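You operate a simulated robot arm through the tools that you are given. There is no shell and no other tool.

Carry out the task below with a simulated two-armed robot. There is one attempt and no reset: what you move stays moved.

TASK
Pick up the green mesh filter with one hand, pass it to the other hand and put it on the work top of the shelf unit. Set down upright: green mesh filter.
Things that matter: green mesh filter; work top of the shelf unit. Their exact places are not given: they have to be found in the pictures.

The check looks at the end state, three seconds after you hand in, the way a careful person would. Anything else that was tipped, shoved, dropped, spilled or broken makes it a failure.

THE ROBOT
Two 7-joint arms with two-finger parallel grippers on one trunk, on a base that drives. Base frame: it is fixed to the floor where the robot stands at the start and does not move with it; the origin is under the middle of the robot, x ahead of it, y to its left, z up. Units: mm, rad, N and s.
The left shoulder is at the start at [70, 134, 1101], the right one opposite. With the tool pointing down near the work surface each hand reaches from about 200 to 660 mm from the robot's upright axis, wherever it stands, measured 20 degrees to its own side. Places, roughly: green mesh filter [-1500, -1500, 750]; work top of the shelf unit [-3300, -5500, 900]. Payload 1.57 kg a hand.
Tool frame (each hand has its own): the origin (TCP) lies between the finger pads and is the grasp point; the fingertips stand 30 mm ahead of it; z points along the fingers, y is the line along which they close. The gripper opens to 80 mm. The fingers are 17 mm wide and 12 mm thick; the gripper's body (40 by 82 mm) begins 80 mm behind the TCP.
Orientation is told as [roll, pitch, yaw] about the base's x, y, z axes, in that order, counted from this pose: with the fingers straight down and closing along the base's y, the tool's x points along the base's -x, its y along +y and its z along -z.

THE INTERFACE
- The arms move only by the tool play_rows. It takes "left_moves", "right_moves" or both (then of equal length, played together; a hand with none holds still); each is one flat list of numbers, 7 for each row, row after row: the shift along the tool's x, y, z in units of 30 mm (1.0 is 30 mm), then the turn, a rotation vector about the tool's x, y, z in units of 4 degrees (1.0 is 4 degrees), then the closure, from 0 (fully open) to 1 (shut). In form: [dx, dy, dz, ax, ay, az, grip, dx, dy, dz, ax, ay, az, grip, ...]. A call has 1 to 20 rows; each row shifts and turns the commanded pose from where the row before left it, along the tool's axes as they then stand. A call with a number of a shift or a turn outside -1 to 1 is refused whole. Each row takes 0.2 s and may step no farther than 50 mm and 0.15 rad from the row before; otherwise, or with a gripper value out of range, the whole call is refused. A pose out of reach is approached as far as the arm can. The call stops where the force on the tool passes 40 N (or 10 N more than at its start, if that is more) or the arm is blocked; 0.2 s more then pass. The fingers move at their own pace (about 153 mm/s each) and stop on an object; they squeeze with about 21 N. The grip force told is the motor's: it shows also when the fingers shut on nothing. Time passes only in rows, and 0.2 s behind the last, so rows that do not move let the fingers close. The reply holds the time, the measured pose of the TCP, the force on the tool along the base axes, the opening and the grip force, in the units named above and with some noise, with the torque about the TCP (base axes, N m) and any sound that the robot's microphone picked up, and new pictures: "views" is both (left out), scene, wrist or none (wrist: the cameras of the hands that moved).
- Cameras (640 x 400 px; columns grow to the right, rows downward): "scene" is now at [134.4, 10.1, 1325.9]; the picture's right is [0.13, -0.99, 0.00], its down [-0.61, -0.08, -0.78] and it looks along [0.78, 0.10, -0.62] (base axes); focal length 259 px, centre (320, 200). "left" rides on the left gripper at [72, 7, -122] in its tool frame; the picture's right is [-0.09, 1.00, 0.00], its down [-0.84, -0.08, -0.54] and it looks along [-0.54, -0.05, 0.84] (tool axes); focal length 238 px, centre (320, 200). "right" rides on the right gripper at [72, -7, -122] in its tool frame; the picture's right is [0.09, 1.00, 0.00], its down [-0.84, 0.08, -0.54] and it looks along [-0.54, 0.05, 0.84] (tool axes); focal length 238 px, centre (320, 200).
- slide_trunk(by): slides the trunk up (or, below 0, down) by that many mm; the arms and the scene camera ride with it, the base frame stays. It gives what a move gives, with no picture.
- drive_base(legs): drives the robot by 1 to 6 legs, each [ahead, left, turn to the left] in mm, mm and rad, along the robot's own axes; the way and the turn of a leg run together, so that a leg with both is an arc; at most 1500 mm and 3.142 rad a leg. The arms and the cameras ride along, it lands a little off, and it stops where it bumps. It gives what a move gives, and a new picture of the scene camera.
- turn_head(pan, tilt): turns the head with the scene camera to pan (to the left, within 1.501 rad either way) and tilt (down, from -0.506 to 1.204), counted from straight ahead of the robot. It gives what a move gives, and a new picture of the scene camera.
- pixel_to_xyz(camera, pixels): there is no depth. For up to 12 entries [column, row, z] of the newest picture of that camera ("zoom" is the newest enlarged one), the place [x, y] in the base frame at which the ray of that pixel passes the height z, good to about 2 mm. It takes no simulated time.
- inspect(camera, box): a new picture of the part [left, top, right, bottom] of that camera's present view, enlarged. It takes no simulated time.
- close_job(): hands the job in; it is judged then, once.

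Open the grippers and draw the arms clear of the work before you hand the job in, unless the task says otherwise.

The tools are called after "Request:" as a command line: name --argument value ..., lists and objects as JSON in quotes. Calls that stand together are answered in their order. play_rows: Moves the arms, as the interface text tells. Its arguments: {"type":"object","properties":{"left_moves":{"type":"array","items":{"type":"number"}},"right_moves":{"type":"array","items":{"type":"number"}},"views":{"type":"string","enum":["both","scene","wrist","none"]}},"required":[]} The other tools are called the same way: slide_trunk (by) slides the trunk up or down; drive_base (legs) drives the base; turn_head (pan, tilt) turns the head that bears the scene camera; pixel_to_xyz (camera, pixels) gives the place at which the rays of pixels pass given heights; inspect (camera, box) takes an enlarged picture of a part of a camera's view; close_job () hands the job in.

At the start:

```text
t: 0.0
left_ee_pos: [506.5, 185.4, 1050.8]
left_tool_rot: [0.002, 0.001, 0.0]
left_force: [0.1, 0.7, 0.5]
left_torque: [0.02, 0.01, 0.02]
left_finger_gap: 79.8
left_finger_force: 0.0
right_ee_pos: [457.4, -161.0, 1076.1]
right_tool_rot: [0.001, -0.001, -0.001]
right_force: [-0.1, 0.0, -0.4]
right_torque: [0.02, 0.01, 0.0]
right_finger_gap: 79.7
right_finger_force: 0.0
trunk travel left (down, up): [-675.0, 265.0]
robot x, y, heading: [0.1, 1.9, 0.001]
head pan, tilt: [0.134, 0.668]
```

scene: 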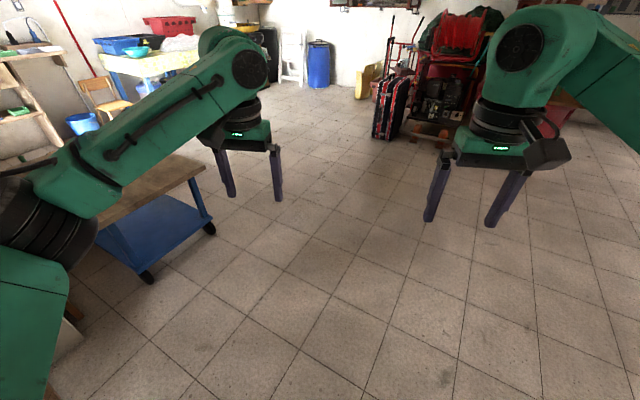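
right: 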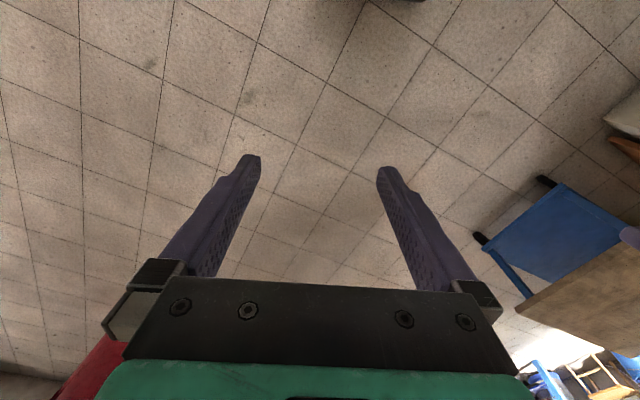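
left: 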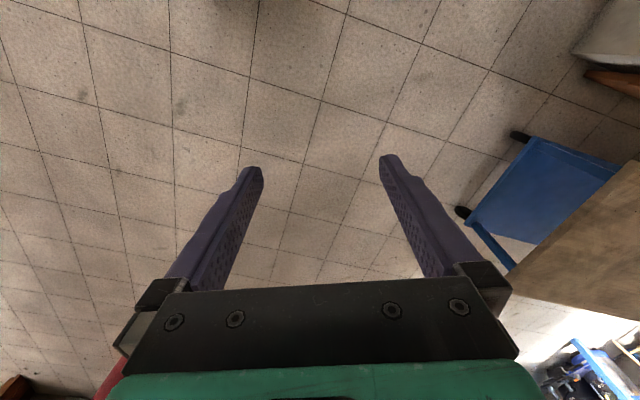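

The scene picture shows only the area ahead; the filter should be behind right of me. I turn the head to the right to look.

Request:
turn_head --pan -1.5 --tilt 0.4

```text
t: 1.7
left_ee_pos: [505.8, 185.9, 1049.9]
left_tool_rot: [0.0, 0.001, 0.0]
left_force: [-0.3, 0.7, -0.5]
left_torque: [0.02, 0.02, -0.03]
left_finger_gap: 79.9
left_finger_force: 0.1
right_ee_pos: [457.4, -161.5, 1075.7]
right_tool_rot: [-0.001, -0.001, 0.002]
right_force: [0.0, 0.1, 1.4]
right_torque: [0.0, 0.0, 0.03]
right_finger_gap: 80.0
right_finger_force: 0.0
trunk travel left (down, up): [-675.0, 265.0]
robot x, y, heading: [-1.0, -0.4, -0.003]
head pan, tilt: [-1.499, 0.4]
```

scene: 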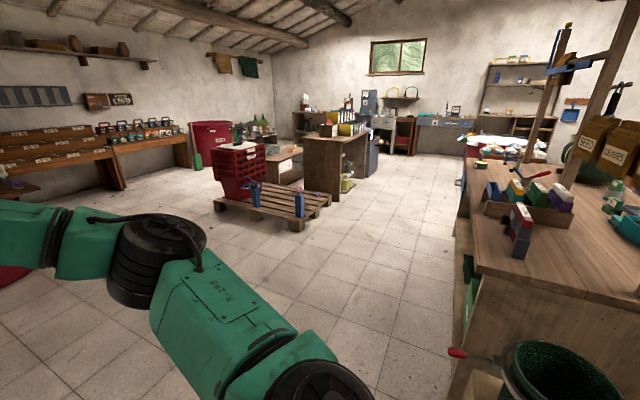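

I see a bench at the right (columns 460–640) and a dark green mesh-like thing at (560,375). I measure the bench and enlarge that region before turning the base.

Request:
pixel_to_xyz --camera "scene" --pixels '[[470, 245, 750], [470, 245, 900], [445, 395, 0], [520, 345, 750], [560, 375, 750], [460, 170, 750], [330, 200, 0], [300, 240, 0]]'

Request:
inspect --camera "scene" --box '[400, 200, 640, 400]'

Request:
turn_head --pan -1.5 --tilt 0.9

```text
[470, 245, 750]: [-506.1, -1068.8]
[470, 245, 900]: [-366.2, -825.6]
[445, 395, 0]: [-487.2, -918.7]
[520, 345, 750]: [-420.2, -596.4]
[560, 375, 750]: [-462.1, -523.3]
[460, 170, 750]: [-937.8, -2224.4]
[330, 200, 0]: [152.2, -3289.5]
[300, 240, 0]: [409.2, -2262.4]
```

```text
2.00 times, centred on (520, 300) of scene
```

zoom: 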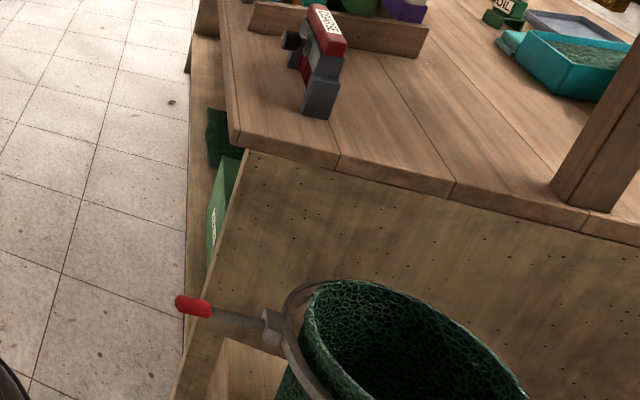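

```text
t: 2.6
left_ee_pos: [507.1, 186.1, 1049.8]
left_tool_rot: [0.001, 0.001, 0.001]
left_force: [-0.2, -0.4, -0.1]
left_torque: [0.03, -0.01, 0.0]
left_finger_gap: 79.9
left_finger_force: 0.2
right_ee_pos: [456.8, -162.2, 1075.3]
right_tool_rot: [-0.001, 0.0, -0.001]
right_force: [-0.9, -0.6, -0.2]
right_torque: [-0.02, 0.0, 0.02]
right_finger_gap: 79.9
right_finger_force: 0.1
trunk travel left (down, up): [-675.0, 265.0]
robot x, y, heading: [0.9, 2.1, -0.004]
head pan, tilt: [-1.499, 0.901]
```

scene: 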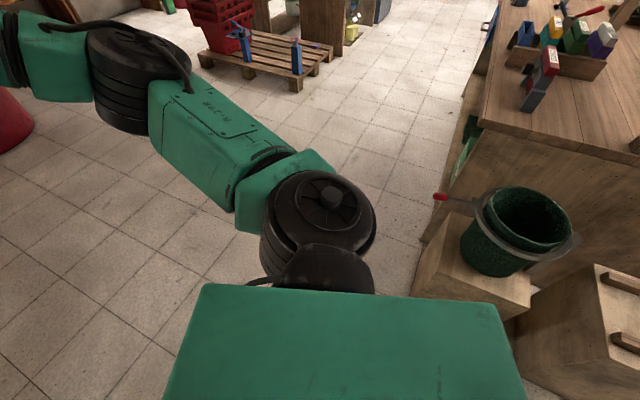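

A green mesh bucket with a collar stands at the near end of the bench, (515,230). I drive ahead a bit to gain clearance and then turn right to look at the bench from a distance.

Request:
drive_base --legs '[[400, 0, 0], [0, 0, -1.3]]'

Request:
turn_head --pan -1.0 --tilt 0.5

```text
t: 8.4
left_ee_pos: [721.0, -444.4, 1049.1]
left_tool_rot: [0.0, -0.001, -1.309]
left_force: [0.5, 0.9, -0.7]
left_torque: [-0.04, -0.01, 0.02]
left_finger_gap: 80.2
left_finger_force: 0.0
right_ee_pos: [372.4, -486.5, 1074.5]
right_tool_rot: [0.002, 0.0, -1.307]
right_force: [-0.2, 0.0, -0.1]
right_torque: [-0.01, 0.01, 0.01]
right_finger_gap: 80.2
right_finger_force: 0.1
trunk travel left (down, up): [-675.0, 265.0]
robot x, y, heading: [407.5, -2.9, -1.312]
head pan, tilt: [-1.499, 0.901]
```

scene: 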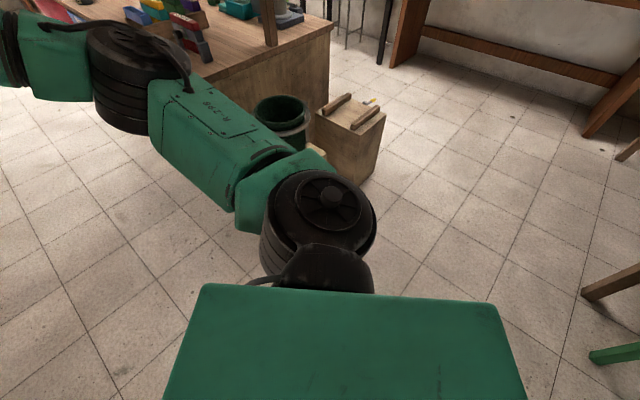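

```text
t: 9.3
left_ee_pos: [720.5, -443.0, 1050.7]
left_tool_rot: [0.0, 0.001, -1.308]
left_force: [0.1, -0.2, -0.5]
left_torque: [-0.05, 0.0, -0.01]
left_finger_gap: 80.0
left_finger_force: 0.1
right_ee_pos: [372.5, -486.6, 1074.5]
right_tool_rot: [0.001, 0.001, -1.308]
right_force: [-0.1, 0.0, 0.0]
right_torque: [0.01, 0.0, -0.04]
right_finger_gap: 79.8
right_finger_force: 0.0
trunk travel left (down, up): [-675.0, 265.0]
robot x, y, heading: [408.9, 0.7, -1.306]
head pan, tilt: [-1.0, 0.499]
```

scene: 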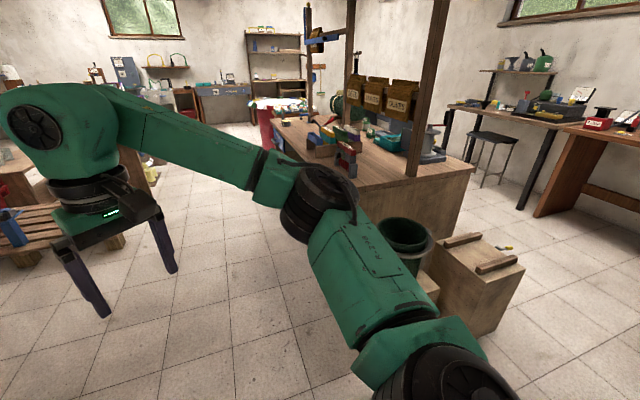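

Request:
inspect --camera "scene" --box '[230, 60, 480, 216]'

Request:
pixel_to_xyz --camera "scene" --pixels '[[472, 167, 750], [472, 167, 900], [445, 240, 0], [340, 115, 750], [345, 95, 850], [367, 192, 750], [275, 120, 750], [460, 330, 0], [395, 150, 750]]'

```text
2.56 times, centred on (355, 138) of scene
```

zoom: 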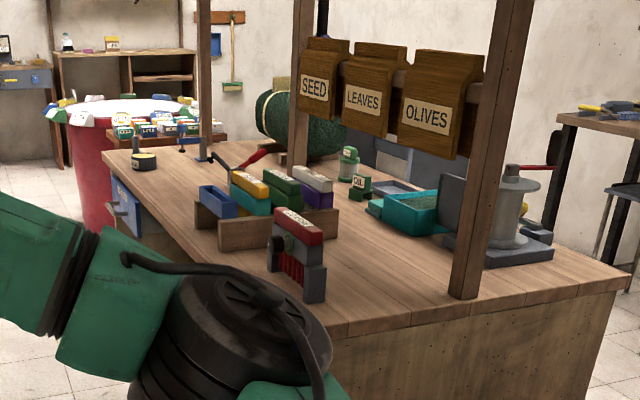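

```text
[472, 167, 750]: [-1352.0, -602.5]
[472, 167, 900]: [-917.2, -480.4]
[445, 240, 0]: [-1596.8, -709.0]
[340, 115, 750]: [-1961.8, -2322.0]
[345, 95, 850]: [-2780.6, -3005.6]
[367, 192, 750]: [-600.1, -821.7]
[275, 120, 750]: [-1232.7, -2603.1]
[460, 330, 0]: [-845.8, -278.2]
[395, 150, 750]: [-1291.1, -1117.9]
```

The bench carries coloured items (red, blue, yellow, green, white cassettes in a crate at ~(335,135)); I need a better view. I look further right too, at the wall tables.

Request:
turn_head --pan -1.5 --tilt 0.25

Request:
inspect --camera "scene" --box '[0, 60, 320, 260]'

Request:
inspect --camera "scene" --box '[320, 60, 640, 260]'

```text
t: 10.2
left_ee_pos: [721.7, -443.4, 1050.3]
left_tool_rot: [0.0, 0.001, -1.307]
left_force: [-0.4, -0.2, -0.2]
left_torque: [-0.01, 0.02, -0.05]
left_finger_gap: 79.9
left_finger_force: 0.1
right_ee_pos: [374.3, -487.2, 1073.8]
right_tool_rot: [0.0, 0.0, -1.307]
right_force: [-0.5, 0.3, -0.7]
right_torque: [-0.03, -0.02, -0.03]
right_finger_gap: 79.9
right_finger_force: 0.0
trunk travel left (down, up): [-675.0, 265.0]
robot x, y, heading: [408.6, -2.5, -1.307]
head pan, tilt: [-1.499, 0.25]
```

scene: 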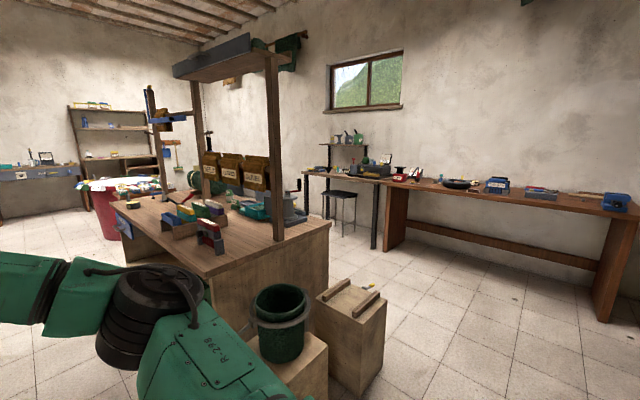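

```text
2.00 times, centred on (160, 160) of scene
```

zoom: 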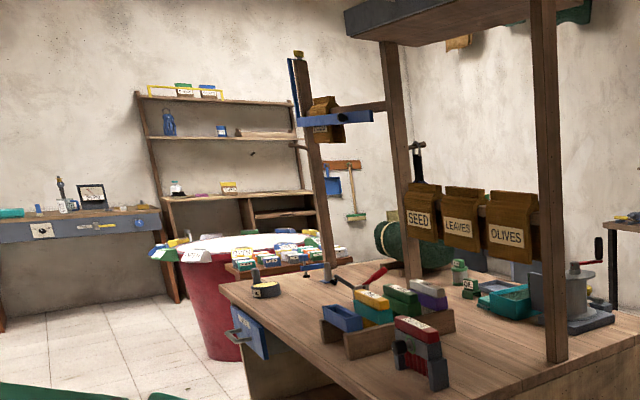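

```text
2.00 times, centred on (480, 160) of scene
```

zoom: 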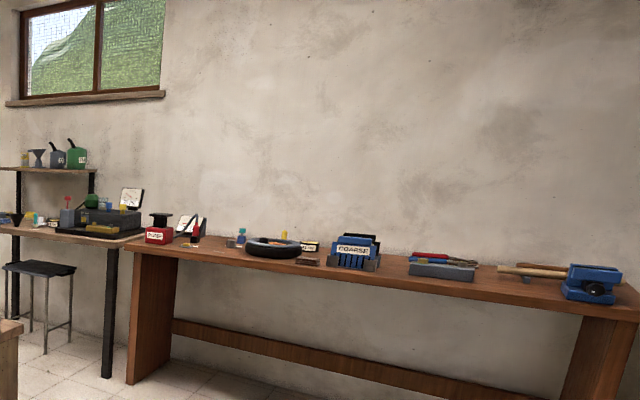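

The bench crate, a red drum with a tray of labelled items and the shelf unit at the far left are visible. I locate bench, drum and shelf and look at their details in enlargement.

Request:
inspect --camera "scene" --box '[60, 160, 220, 260]'

Request:
inspect --camera "scene" --box '[60, 90, 180, 190]'

Request:
pixel_to_xyz --camera "scene" --pixels '[[329, 223, 900], [213, 278, 900], [113, 203, 900], [90, 210, 0], [110, 239, 0], [373, 250, 0], [385, 250, 0], [262, 370, 400], [120, 158, 900], [345, 398, 0]]'

```text
4.00 times, centred on (140, 210) of scene
```

zoom: 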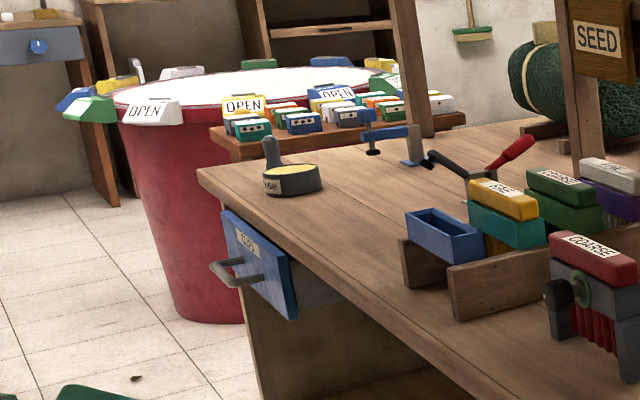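

```text
4.00 times, centred on (120, 140) of scene
```

zoom: 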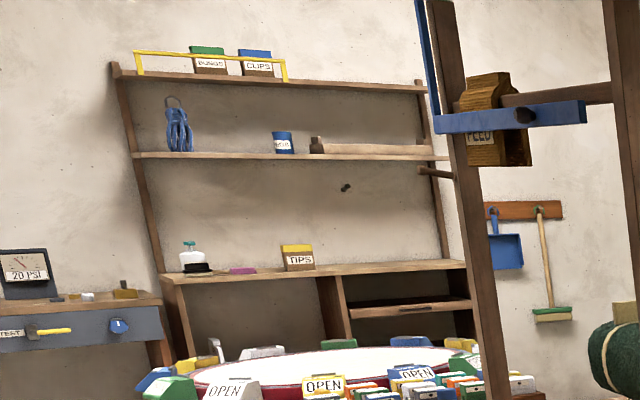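

```text
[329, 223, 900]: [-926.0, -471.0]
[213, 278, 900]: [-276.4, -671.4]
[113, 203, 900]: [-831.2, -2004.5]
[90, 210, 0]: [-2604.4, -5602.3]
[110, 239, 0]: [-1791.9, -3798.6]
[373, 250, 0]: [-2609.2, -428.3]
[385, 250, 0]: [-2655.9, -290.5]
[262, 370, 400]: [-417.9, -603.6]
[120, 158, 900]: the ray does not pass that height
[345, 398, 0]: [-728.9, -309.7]
```

The cassettes in the crate look like filters with labels ("FINE", "COARSE"). I compute height-dependent positions of bench points for triangulating after a move.

Request:
pixel_to_xyz --camera "scene" --pixels '[[329, 223, 750], [213, 278, 750], [113, 203, 750], [215, 214, 750], [215, 214, 900], [329, 300, 0], [275, 241, 750], [275, 241, 900], [329, 280, 0]]'

Request:
drive_base --legs '[[1000, 0, 0]]'

Request:
turn_head --pan -1.4 --tilt 0.4

```text
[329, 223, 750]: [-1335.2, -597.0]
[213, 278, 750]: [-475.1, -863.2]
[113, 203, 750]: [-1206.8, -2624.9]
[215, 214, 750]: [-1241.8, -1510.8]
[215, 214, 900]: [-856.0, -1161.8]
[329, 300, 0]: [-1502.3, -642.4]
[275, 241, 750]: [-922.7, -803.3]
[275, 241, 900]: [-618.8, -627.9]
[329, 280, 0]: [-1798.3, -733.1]
```

```text
t: 15.4
left_ee_pos: [968.5, -1423.3, 1048.7]
left_tool_rot: [0.0, 0.0, -1.323]
left_force: [0.1, -0.9, 0.2]
left_torque: [0.0, -0.01, 0.0]
left_finger_gap: 80.0
left_finger_force: 0.1
right_ee_pos: [620.3, -1461.2, 1074.1]
right_tool_rot: [0.0, 0.001, -1.323]
right_force: [0.8, 0.7, -0.5]
right_torque: [0.0, 0.02, -0.02]
right_finger_gap: 80.0
right_finger_force: 0.0
trunk travel left (down, up): [-675.0, 265.0]
robot x, y, heading: [665.1, -977.3, -1.323]
head pan, tilt: [-1.499, 0.25]
```

scene: 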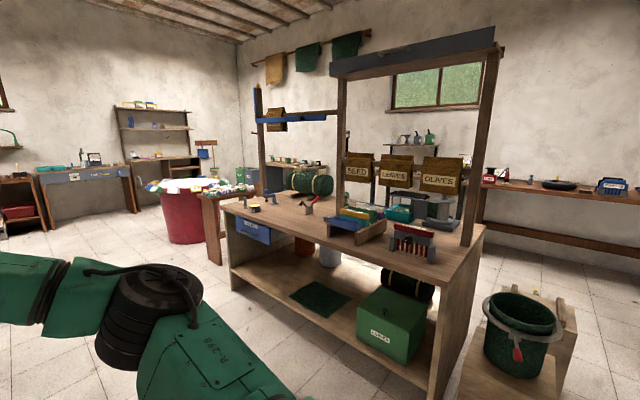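

```text
t: 16.1
left_ee_pos: [967.6, -1423.7, 1050.1]
left_tool_rot: [0.0, 0.001, -1.323]
left_force: [0.3, -0.3, 0.4]
left_torque: [-0.05, -0.03, 0.02]
left_finger_gap: 80.0
left_finger_force: 0.1
right_ee_pos: [620.8, -1460.6, 1074.6]
right_tool_rot: [0.001, 0.0, -1.322]
right_force: [-0.3, -1.1, -0.7]
right_torque: [-0.01, 0.01, 0.04]
right_finger_gap: 80.0
right_finger_force: 0.1
trunk travel left (down, up): [-675.0, 265.0]
robot x, y, heading: [661.5, -975.1, -1.325]
head pan, tilt: [-1.4, 0.4]
```

scene: 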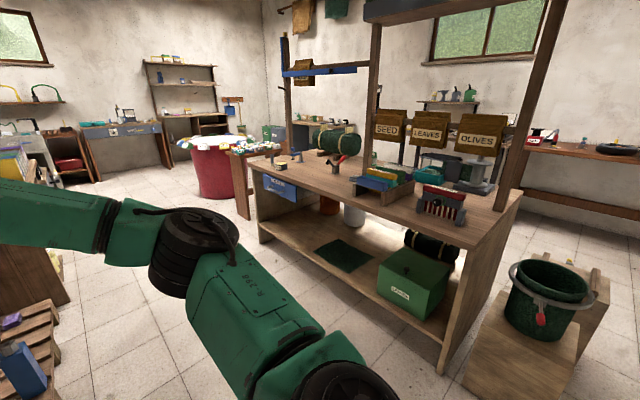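

A much better view of the bench; I enlarge its items.

Request:
inspect --camera "scene" --box '[320, 130, 520, 255]'

Request:
inspect --camera "scene" --box '[230, 110, 390, 210]'

Request:
inspect --camera "scene" --box '[300, 200, 480, 320]'

Request:
pixel_to_xyz --camera "scene" --pixels '[[522, 193, 750], [522, 193, 900], [252, 168, 750], [252, 168, 900], [472, 248, 750], [472, 248, 900], [442, 374, 0], [262, 243, 0], [390, 175, 900], [390, 175, 800]]'

```text
3.20 times, centred on (420, 192) of scene
```

zoom: 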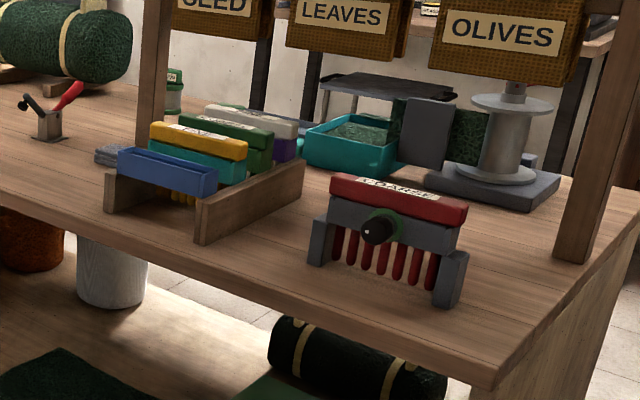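

```text
4.00 times, centred on (310, 160) of scene
```

zoom: 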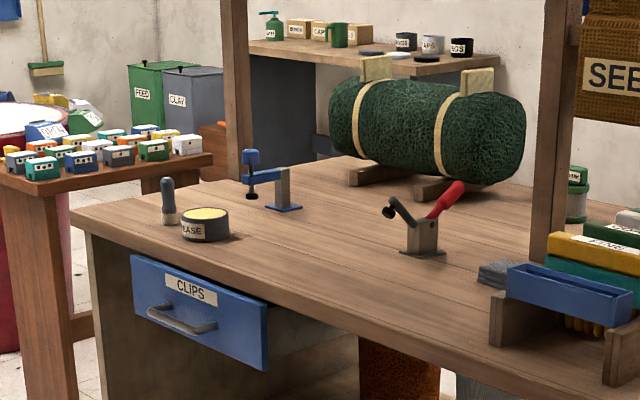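

```text
3.33 times, centred on (390, 260) of scene
```

zoom: 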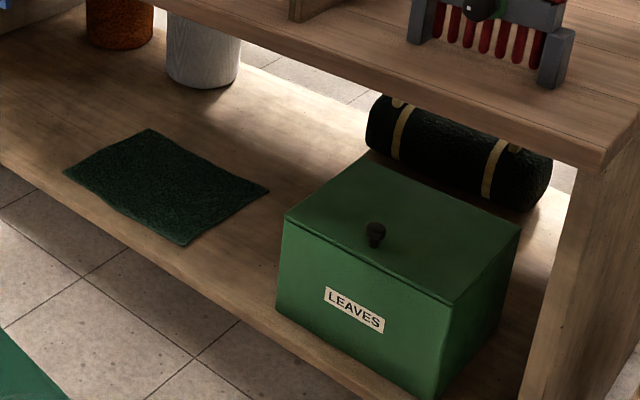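

```text
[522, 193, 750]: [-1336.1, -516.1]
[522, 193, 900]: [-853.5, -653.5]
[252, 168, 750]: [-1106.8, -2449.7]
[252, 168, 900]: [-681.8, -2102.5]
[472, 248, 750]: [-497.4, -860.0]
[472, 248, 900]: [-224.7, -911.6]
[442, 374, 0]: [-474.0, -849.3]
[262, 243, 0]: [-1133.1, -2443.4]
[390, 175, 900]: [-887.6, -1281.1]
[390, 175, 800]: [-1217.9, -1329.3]
```

The bench top is at about z 750, front edge from (-497,-860) to (-1107,-2450). I turn in place to face the bench.

Request:
pixel_to_xyz --camera "scene" --pixels '[[60, 350, 100], [20, 380, 200], [65, 295, 0], [550, 330, 400], [460, 395, 400]]'

Request:
drive_base --legs '[[0, 0, -2.18]]'

Request:
turn_head --pan 0 --tilt 0.45

```text
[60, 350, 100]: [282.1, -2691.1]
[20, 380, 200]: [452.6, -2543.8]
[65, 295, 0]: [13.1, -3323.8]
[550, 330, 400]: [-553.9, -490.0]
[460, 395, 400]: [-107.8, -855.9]
```

```text
t: 21.9
left_ee_pos: [127.2, -942.0, 1049.4]
left_tool_rot: [0.0, 0.001, 2.723]
left_force: [0.6, -0.3, 0.2]
left_torque: [0.02, 0.0, -0.01]
left_finger_gap: 79.9
left_finger_force: 0.1
right_ee_pos: [311.9, -643.6, 1075.4]
right_tool_rot: [-0.001, -0.001, 2.726]
right_force: [-0.5, 0.1, 0.1]
right_torque: [0.02, 0.02, -0.02]
right_finger_gap: 80.2
right_finger_force: 0.1
trunk travel left (down, up): [-675.0, 265.0]
robot x, y, heading: [666.4, -977.1, 2.728]
head pan, tilt: [-1.4, 0.4]
```

scene: 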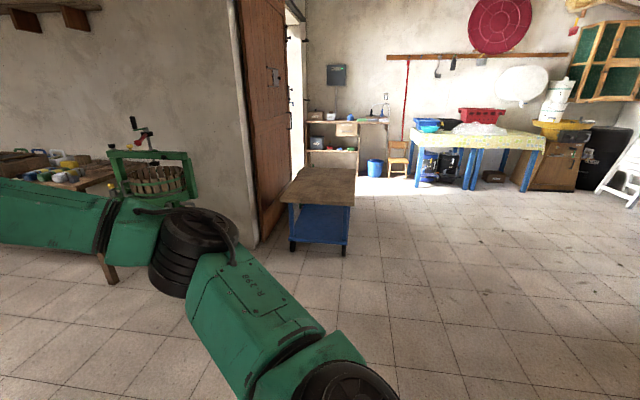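

```text
t: 23.4
left_ee_pos: [127.0, -941.7, 1050.2]
left_tool_rot: [0.001, 0.0, 2.722]
left_force: [-0.2, -0.3, 0.1]
left_torque: [-0.03, 0.0, -0.02]
left_finger_gap: 79.8
left_finger_force: 0.0
right_ee_pos: [312.7, -645.0, 1075.2]
right_tool_rot: [-0.001, -0.001, 2.724]
right_force: [-0.8, 0.1, -0.2]
right_torque: [0.01, -0.04, -0.01]
right_finger_gap: 80.1
right_finger_force: 0.1
trunk travel left (down, up): [-675.0, 265.0]
robot x, y, heading: [667.1, -974.4, 2.724]
head pan, tilt: [0.0, 0.45]
```

scene: 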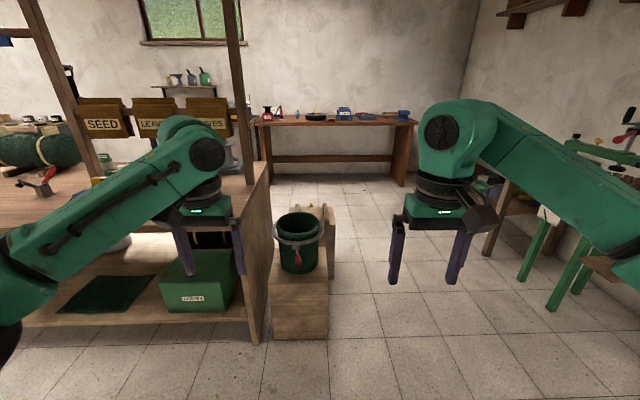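

Arms partially hide the bench from here; I strafe left to get the bench centre between the arms.

Request:
drive_base --legs '[[0, 600, 0.05]]'

Request:
inspect --camera "scene" --box '[120, 60, 440, 260]'

```text
t: 26.8
left_ee_pos: [-101.8, -1531.5, 1050.1]
left_tool_rot: [0.0, -0.002, 2.785]
left_force: [-0.6, -0.3, -0.1]
left_torque: [0.0, 0.03, -0.02]
left_finger_gap: 79.8
left_finger_force: 0.1
right_ee_pos: [65.4, -1223.4, 1075.2]
right_tool_rot: [-0.001, 0.001, 2.785]
right_force: [-0.2, -0.1, -0.1]
right_torque: [-0.01, -0.02, -0.02]
right_finger_gap: 79.8
right_finger_force: 0.0
trunk travel left (down, up): [-675.0, 265.0]
robot x, y, heading: [437.6, -1537.4, 2.786]
head pan, tilt: [0.0, 0.45]
```

scene: 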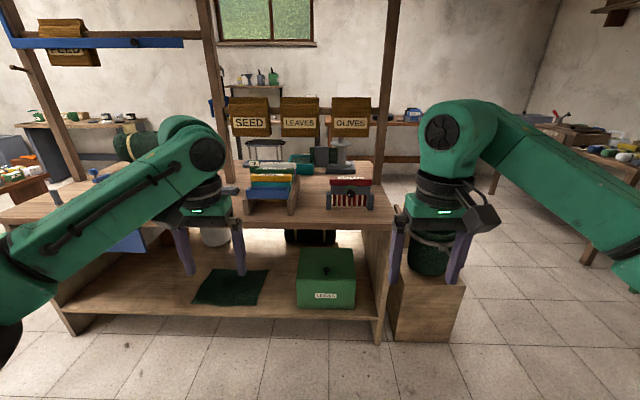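

```text
2.00 times, centred on (280, 160) of scene
```

zoom: 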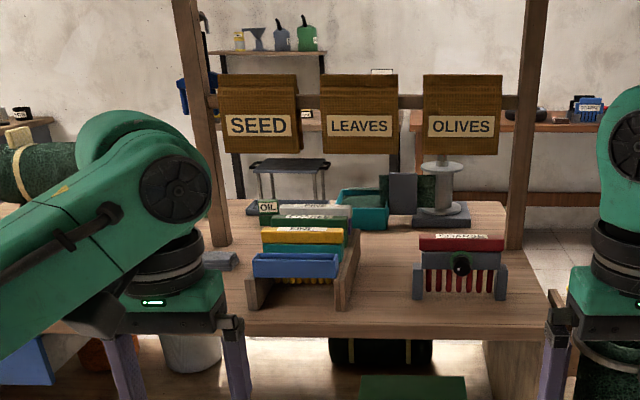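

A green mesh thing is visible between a grey plate and the spool at zoom (428,188). I raise the trunk for a steeper view and go a little closer.

Request:
slide_trunk --by 260

Request:
drive_base --legs '[[350, 0, 0]]'

Request:
turn_head --pan 0 --tilt 0.7

Request:
inspect --camera "scene" --box '[200, 60, 440, 210]'

```text
t: 29.5
left_ee_pos: [-100.5, -1531.5, 1310.6]
left_tool_rot: [0.0, -0.001, 2.786]
left_force: [0.1, -0.5, -0.4]
left_torque: [0.01, -0.01, 0.0]
left_finger_gap: 79.9
left_finger_force: 0.2
right_ee_pos: [64.9, -1224.6, 1335.5]
right_tool_rot: [0.0, 0.0, 2.786]
right_force: [0.2, -0.3, 0.2]
right_torque: [0.01, -0.04, 0.02]
right_finger_gap: 79.9
right_finger_force: 0.0
trunk travel left (down, up): [-935.0, 5.0]
robot x, y, heading: [437.9, -1537.6, 2.788]
head pan, tilt: [0.0, 0.45]
```

```text
t: 31.7
left_ee_pos: [-429.1, -1410.8, 1310.9]
left_tool_rot: [-0.001, -0.001, 2.786]
left_force: [0.0, 1.0, -0.1]
left_torque: [-0.01, -0.02, 0.0]
left_finger_gap: 80.1
left_finger_force: 0.0
right_ee_pos: [-262.5, -1101.3, 1335.8]
right_tool_rot: [0.001, -0.004, 2.788]
right_force: [-0.9, 0.4, 0.7]
right_torque: [-0.03, 0.02, -0.01]
right_finger_gap: 80.1
right_finger_force: 0.1
trunk travel left (down, up): [-935.0, 5.0]
robot x, y, heading: [105.1, -1408.7, 2.783]
head pan, tilt: [0.0, 0.45]
```

scene: 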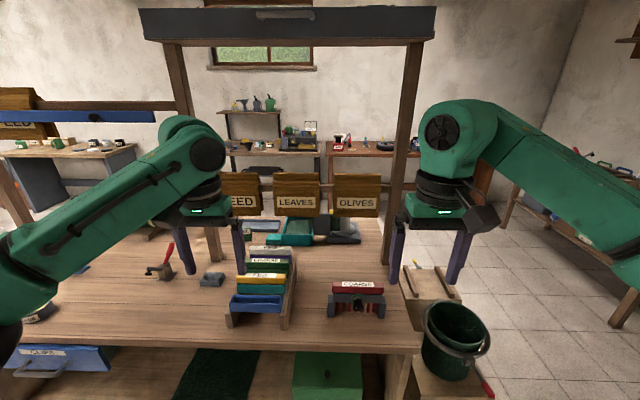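

```text
t: 32.5
left_ee_pos: [-432.0, -1409.6, 1310.3]
left_tool_rot: [0.0, 0.0, 2.786]
left_force: [0.2, -0.8, -0.3]
left_torque: [0.01, 0.0, -0.01]
left_finger_gap: 79.8
left_finger_force: 0.0
right_ee_pos: [-263.9, -1101.7, 1334.7]
right_tool_rot: [0.0, -0.001, 2.788]
right_force: [-0.4, 1.1, -0.3]
right_torque: [-0.02, 0.0, 0.01]
right_finger_gap: 80.1
right_finger_force: 0.1
trunk travel left (down, up): [-935.0, 5.0]
robot x, y, heading: [110.3, -1410.7, 2.786]
head pan, tilt: [0.0, 0.7]
```

scene: 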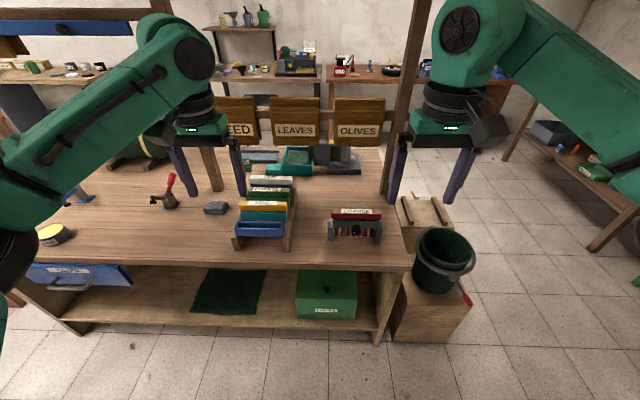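

```text
2.67 times, centred on (320, 135) of scene
```

zoom: 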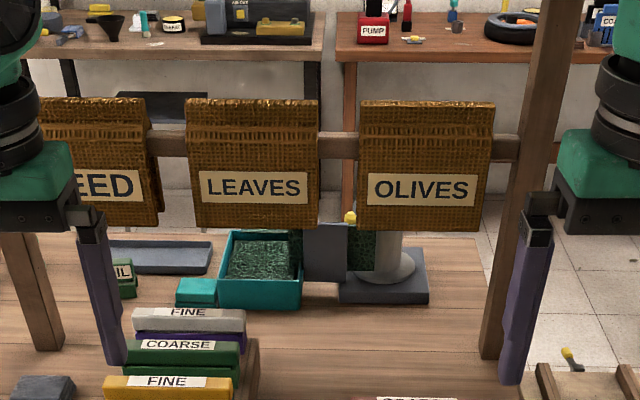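

The back row holds a grey tray, OIL can, teal tray with a green mesh in it, and a green mesh thing by a grey plate. I enlarge more.

Request:
inspect --camera "scene" --box '[235, 135, 375, 223]'

Request:
inspect --camera "scene" --box '[0, 50, 130, 130]'

Request:
inspect --camera "scene" --box '[200, 0, 440, 100]'

Request:
pixel_to_xyz --camera "scene" --pixels '[[296, 175, 750], [355, 172, 750], [268, 235, 750], [345, 235, 750], [298, 152, 750], [375, 147, 750], [403, 262, 750], [275, 264, 750]]'

```text
4.55 times, centred on (305, 179) of scene
```

zoom: 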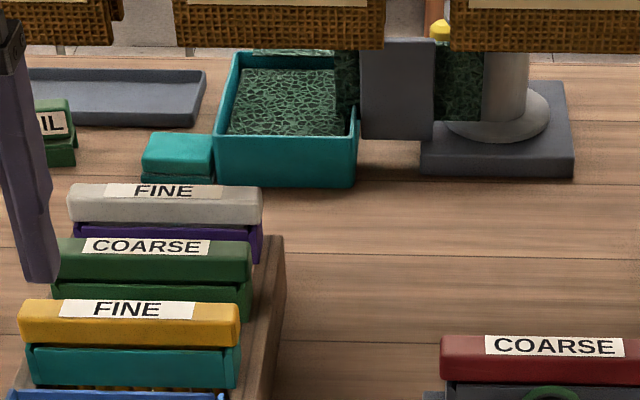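

```text
4.92 times, centred on (65, 90) of scene
```

zoom: 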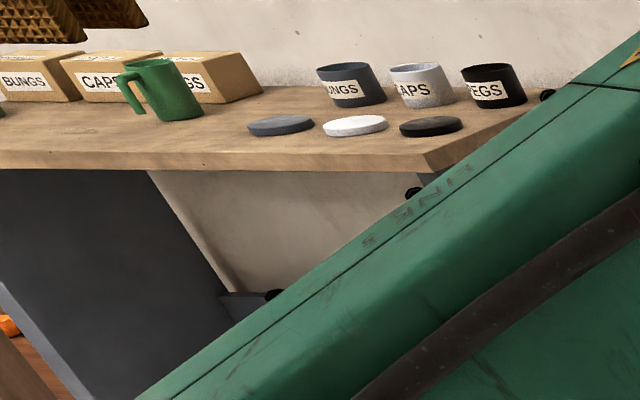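

```text
2.67 times, centred on (320, 50) of scene
```

zoom: 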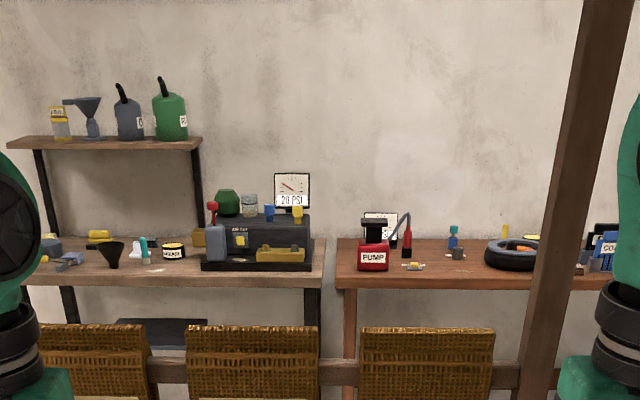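

```text
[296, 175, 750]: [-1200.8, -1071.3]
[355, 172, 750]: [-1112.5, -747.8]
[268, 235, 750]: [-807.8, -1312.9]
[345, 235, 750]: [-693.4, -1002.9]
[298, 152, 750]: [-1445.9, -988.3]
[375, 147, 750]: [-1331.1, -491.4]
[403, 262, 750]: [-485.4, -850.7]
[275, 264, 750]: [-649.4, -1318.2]
```

Nothing surely the filter yet; the left part of the bench is hidden by the left arm. I drive left and look again.

Request:
turn_head --pan 0.9 --tilt 0.7

Request:
inspect --camera "left" --box '[0, 0, 640, 400]'

Request:
inspect --camera "right" --box '[0, 0, 640, 400]'

```text
t: 33.7
left_ee_pos: [-431.4, -1410.8, 1308.8]
left_tool_rot: [0.001, 0.0, 2.785]
left_force: [-0.5, -0.2, 0.3]
left_torque: [0.03, 0.01, 0.03]
left_finger_gap: 80.0
left_finger_force: 0.0
right_ee_pos: [-265.3, -1102.0, 1334.5]
right_tool_rot: [0.0, 0.0, 2.787]
right_force: [-0.3, -0.5, -1.6]
right_torque: [0.04, -0.01, 0.0]
right_finger_gap: 79.8
right_finger_force: 0.1
trunk travel left (down, up): [-935.0, 5.0]
robot x, y, heading: [109.0, -1413.0, 2.783]
head pan, tilt: [0.901, 0.7]
```

scene: 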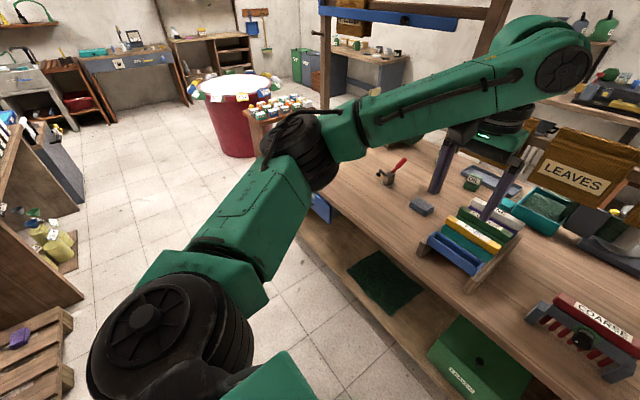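

```text
1.00 times, centred on (320, 200) of left (not enlarged: the box is as wide or as high as the picture)
```

zoom: 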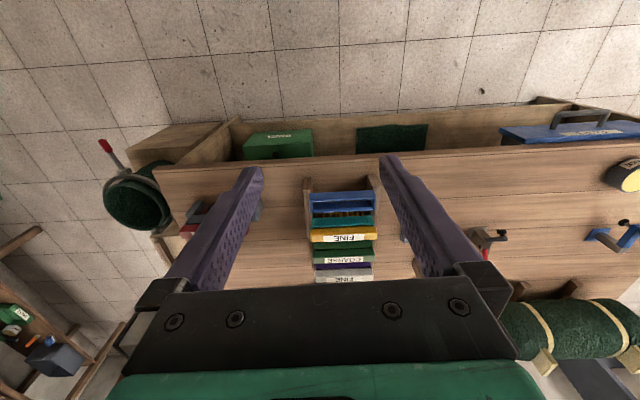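

```text
1.00 times, centred on (320, 200) of right (not enlarged: the box is as wide or as high as the picture)
```

zoom: 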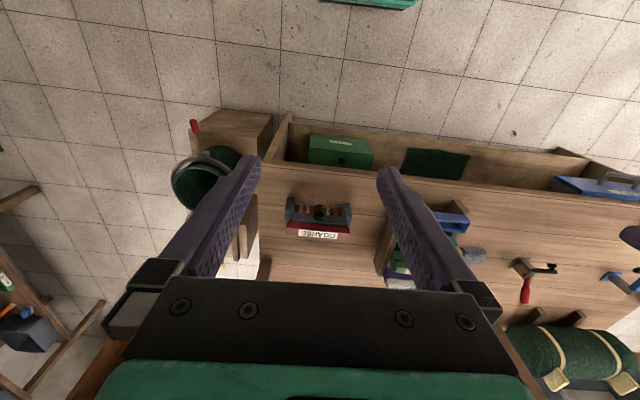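

I zoom to the wall table with the compressor-like set and the green faceted thing, and to the table with the mug.

Request:
turn_head --pan 0.15 --tilt 0.35

Request:
inspect --camera "scene" --box '[240, 110, 400, 210]'

Request:
inspect --camera "scene" --box '[380, 110, 540, 210]'

Request:
inspect --camera "scene" --box '[0, 110, 180, 210]'

Request:
pixel_to_xyz --camera "scene" --pixels '[[320, 150, 750], [320, 155, 750], [345, 150, 750], [450, 150, 750]]'

```text
t: 34.8
left_ee_pos: [-432.1, -1409.1, 1309.9]
left_tool_rot: [0.001, 0.0, 2.785]
left_force: [-0.7, 0.1, -0.1]
left_torque: [0.0, 0.0, -0.01]
left_finger_gap: 80.1
left_finger_force: 0.1
right_ee_pos: [-265.2, -1101.5, 1334.0]
right_tool_rot: [0.001, 0.001, 2.787]
right_force: [0.9, -1.0, 0.3]
right_torque: [0.02, -0.04, 0.0]
right_finger_gap: 80.0
right_finger_force: 0.0
trunk travel left (down, up): [-935.0, 5.0]
robot x, y, heading: [104.4, -1409.9, 2.782]
head pan, tilt: [0.15, 0.351]
```

scene: 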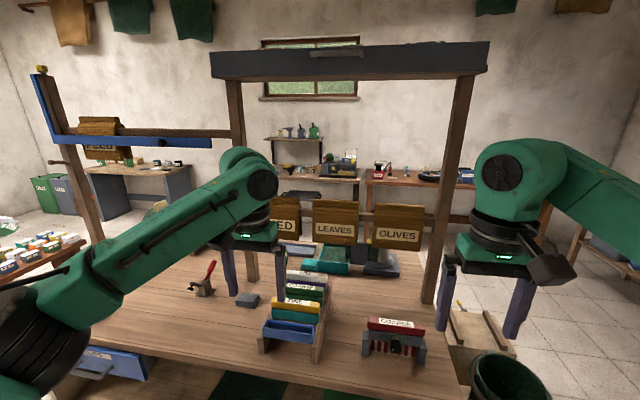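

```text
4.00 times, centred on (320, 160) of scene
```

zoom: 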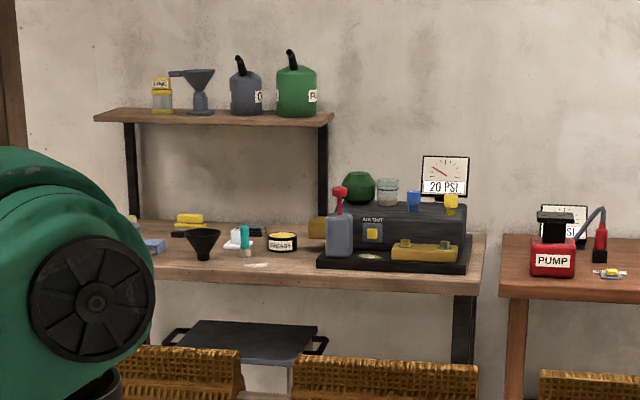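

```text
4.00 times, centred on (460, 160) of scene
```

zoom: 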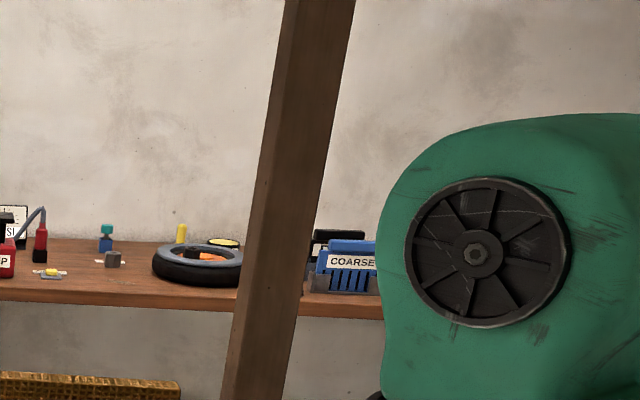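

```text
3.56 times, centred on (90, 160) of scene
```

zoom: 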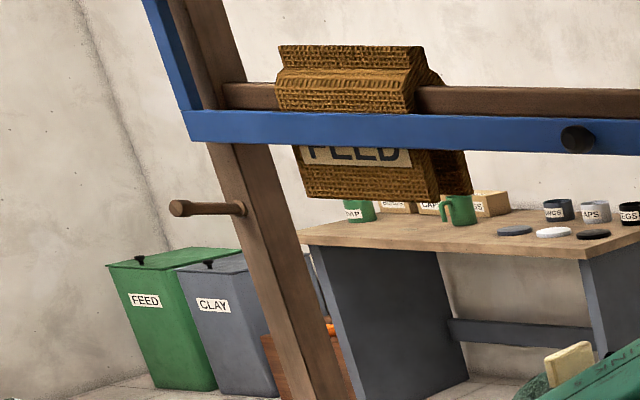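

```text
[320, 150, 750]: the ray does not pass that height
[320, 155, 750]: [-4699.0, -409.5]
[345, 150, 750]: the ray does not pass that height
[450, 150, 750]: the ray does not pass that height
```

In the left wrist picture the green mesh roll with two straps, feet and top tabs lies at (575,330); a similar black roll lies on the lower shelf. I measure the green one — it may well be the "green mesh filter".

Request:
pixel_to_xyz --camera "left" --pixels '[[575, 330, 850], [545, 360, 950], [638, 352, 950], [575, 330, 750]]'

Request:
inspect --camera "left" --box '[480, 270, 640, 400]'

Request:
inspect --camera "right" --box '[480, 270, 640, 400]'

```text
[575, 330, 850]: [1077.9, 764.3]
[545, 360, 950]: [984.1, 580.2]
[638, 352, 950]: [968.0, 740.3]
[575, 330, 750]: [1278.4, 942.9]
```

```text
3.08 times, centred on (560, 335) of left
```

zoom: 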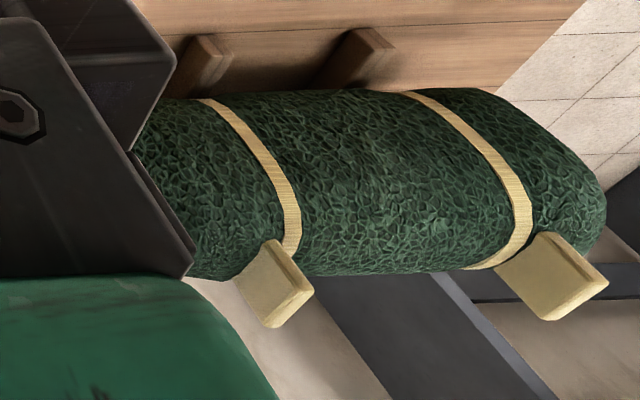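

```text
3.08 times, centred on (560, 335) of right
```

zoom: 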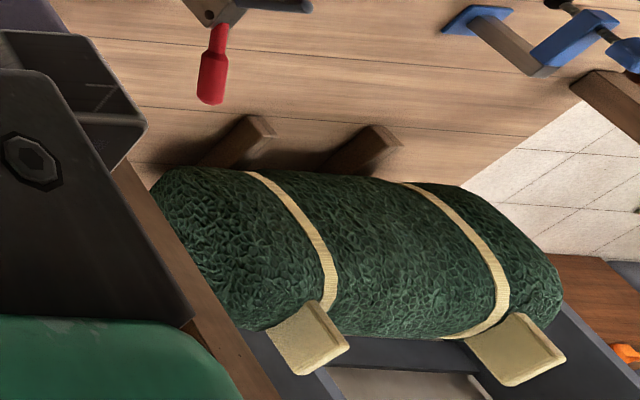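

The tabs on the straps look made for grasping. I triangulate using both wrist enlargements.

Request:
pixel_to_xyz --camera "zoom" --pixels '[[308, 338, 750], [308, 338, 1000], [515, 350, 750], [515, 350, 1000], [230, 165, 750], [355, 175, 750], [275, 130, 750], [398, 145, 750]]'

Request:
inspect --camera "left" --box '[480, 270, 640, 400]'

Request:
pixel_to_xyz --camera "zoom" --pixels '[[272, 285, 750], [272, 285, 1000], [552, 275, 750], [552, 275, 1000], [175, 90, 750], [320, 85, 750], [225, 45, 750], [390, 45, 750]]'

```text
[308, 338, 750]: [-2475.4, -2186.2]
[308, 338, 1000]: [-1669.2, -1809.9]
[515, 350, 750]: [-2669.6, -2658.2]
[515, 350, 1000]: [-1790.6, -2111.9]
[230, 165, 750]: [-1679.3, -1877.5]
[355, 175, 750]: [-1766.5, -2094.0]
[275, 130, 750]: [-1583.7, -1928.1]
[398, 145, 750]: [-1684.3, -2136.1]
```

```text
3.08 times, centred on (560, 335) of left
```

zoom: 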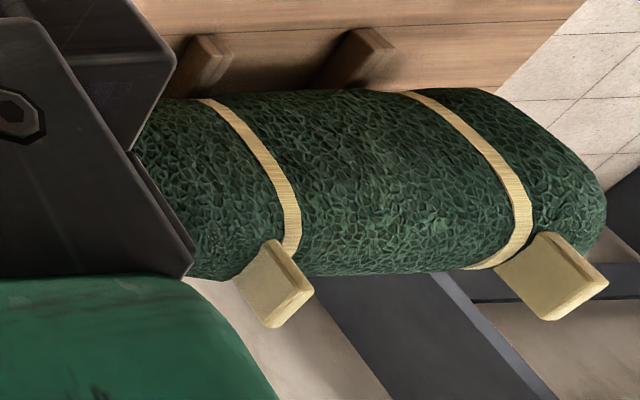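

```text
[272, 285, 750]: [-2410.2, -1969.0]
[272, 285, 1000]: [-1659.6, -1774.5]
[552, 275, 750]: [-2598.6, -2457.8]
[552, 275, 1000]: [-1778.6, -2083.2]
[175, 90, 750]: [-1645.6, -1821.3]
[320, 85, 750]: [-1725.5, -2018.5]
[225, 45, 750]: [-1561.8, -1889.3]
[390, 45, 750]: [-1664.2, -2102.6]
```

Tabs are at about z 1010 near (-1665,-1790) and (-1785,-2097). Before deciding, I check the other green mesh piece beside the grey plate, by pitching the right hand forward so its camera looks ahead.

Request:
play_rows --right_moves '[0, 0, 0, 0, -1, 0, 0, 0, 0, 0, 0, -1, 0, 0, 0, 0, 0, 0, -1, 0, 0, 0, 0, 0, 0, -1, 0, 0, 0, 0, 0, 0, -1, 0, 0, 0, 0, 0, 0, -1, 0, 0, 0, 0, 0, 0, -1, 0, 0, 0, 0, 0, 0, -1, 0, 0, 0, 0, 0, 0, -1, 0, 0, 0, 0, 0, 0, -1, 0, 0, 0, 0, 0, 0, -1, 0, 0, 0, 0, 0, 0, -1, 0, 0, 0, 0, 0, 0, -1, 0, 0, 0, 0, 0, 0, -1, 0, 0, 0, 0, 0, 0, -1, 0, 0, 0, 0, 0, 0, -1, 0, 0]' --views "wrist"

```text
t: 38.2
left_ee_pos: [-431.9, -1409.2, 1308.8]
left_tool_rot: [-0.001, -0.001, 2.787]
left_force: [0.3, -0.2, -0.7]
left_torque: [0.04, 0.0, -0.01]
left_finger_gap: 80.2
left_finger_force: 0.0
right_ee_pos: [-264.4, -1100.4, 1335.7]
right_tool_rot: [0.003, -1.119, 2.784]
right_force: [-0.6, 1.0, 0.2]
right_torque: [0.02, 0.03, 0.02]
right_finger_gap: 79.8
right_finger_force: 0.1
trunk travel left (down, up): [-935.0, 5.0]
robot x, y, heading: [110.0, -1412.6, 2.781]
head pan, tilt: [0.15, 0.351]
```

right: 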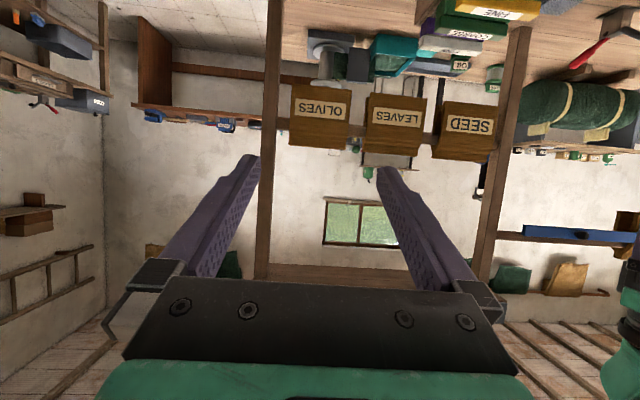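

The picture is upside down but shows the back row at the top; I enlarge the plate area and the roll.

Request:
inspect --camera "right" --box '[290, 10, 430, 100]'

Request:
inspect --camera "right" --box '[490, 50, 640, 150]'

```text
4.44 times, centred on (360, 55) of right
```

zoom: 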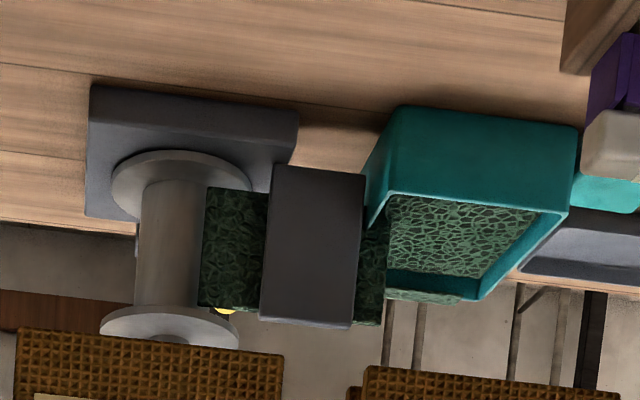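

```text
4.00 times, centred on (565, 100) of right
```

zoom: 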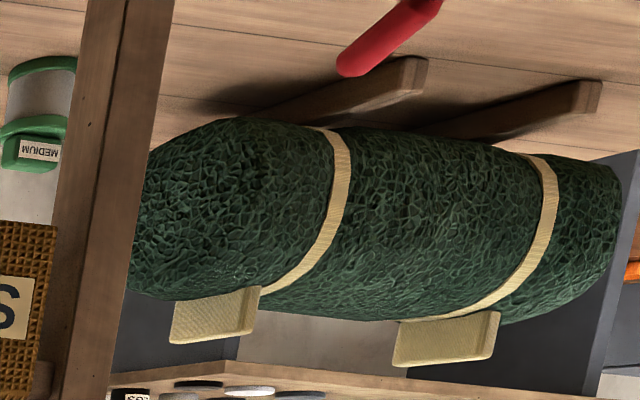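

A jar-like item with green caps and pale body labelled "MEDIUM" stands by the left post at zoom (40,110) — near the hinted place. I measure and look closer.

Request:
pixel_to_xyz --camera "zoom" --pixels '[[45, 70, 750], [45, 160, 850]]'

Request:
inspect --camera "right" --box '[470, 50, 530, 110]'

Request:
inspect --camera "right" --box '[430, 40, 480, 90]'

```text
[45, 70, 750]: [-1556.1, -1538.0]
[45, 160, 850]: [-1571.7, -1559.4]
```

```text
6.67 times, centred on (500, 80) of right
```

zoom: 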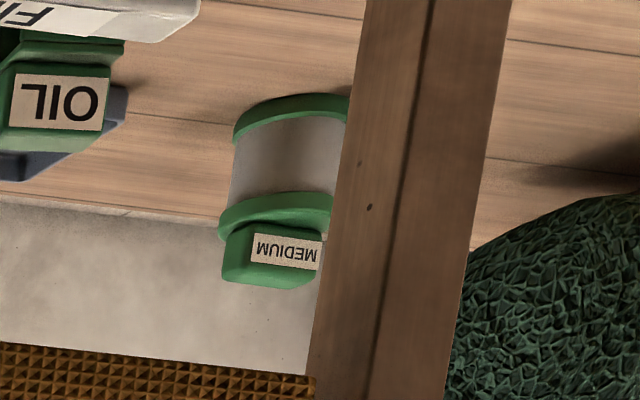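

```text
8.00 times, centred on (455, 65) of right
```

zoom: 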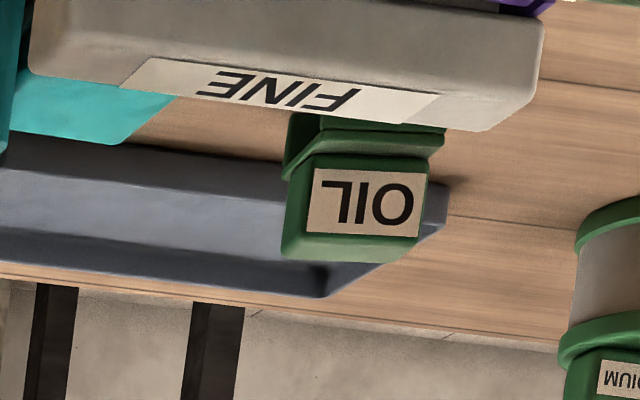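

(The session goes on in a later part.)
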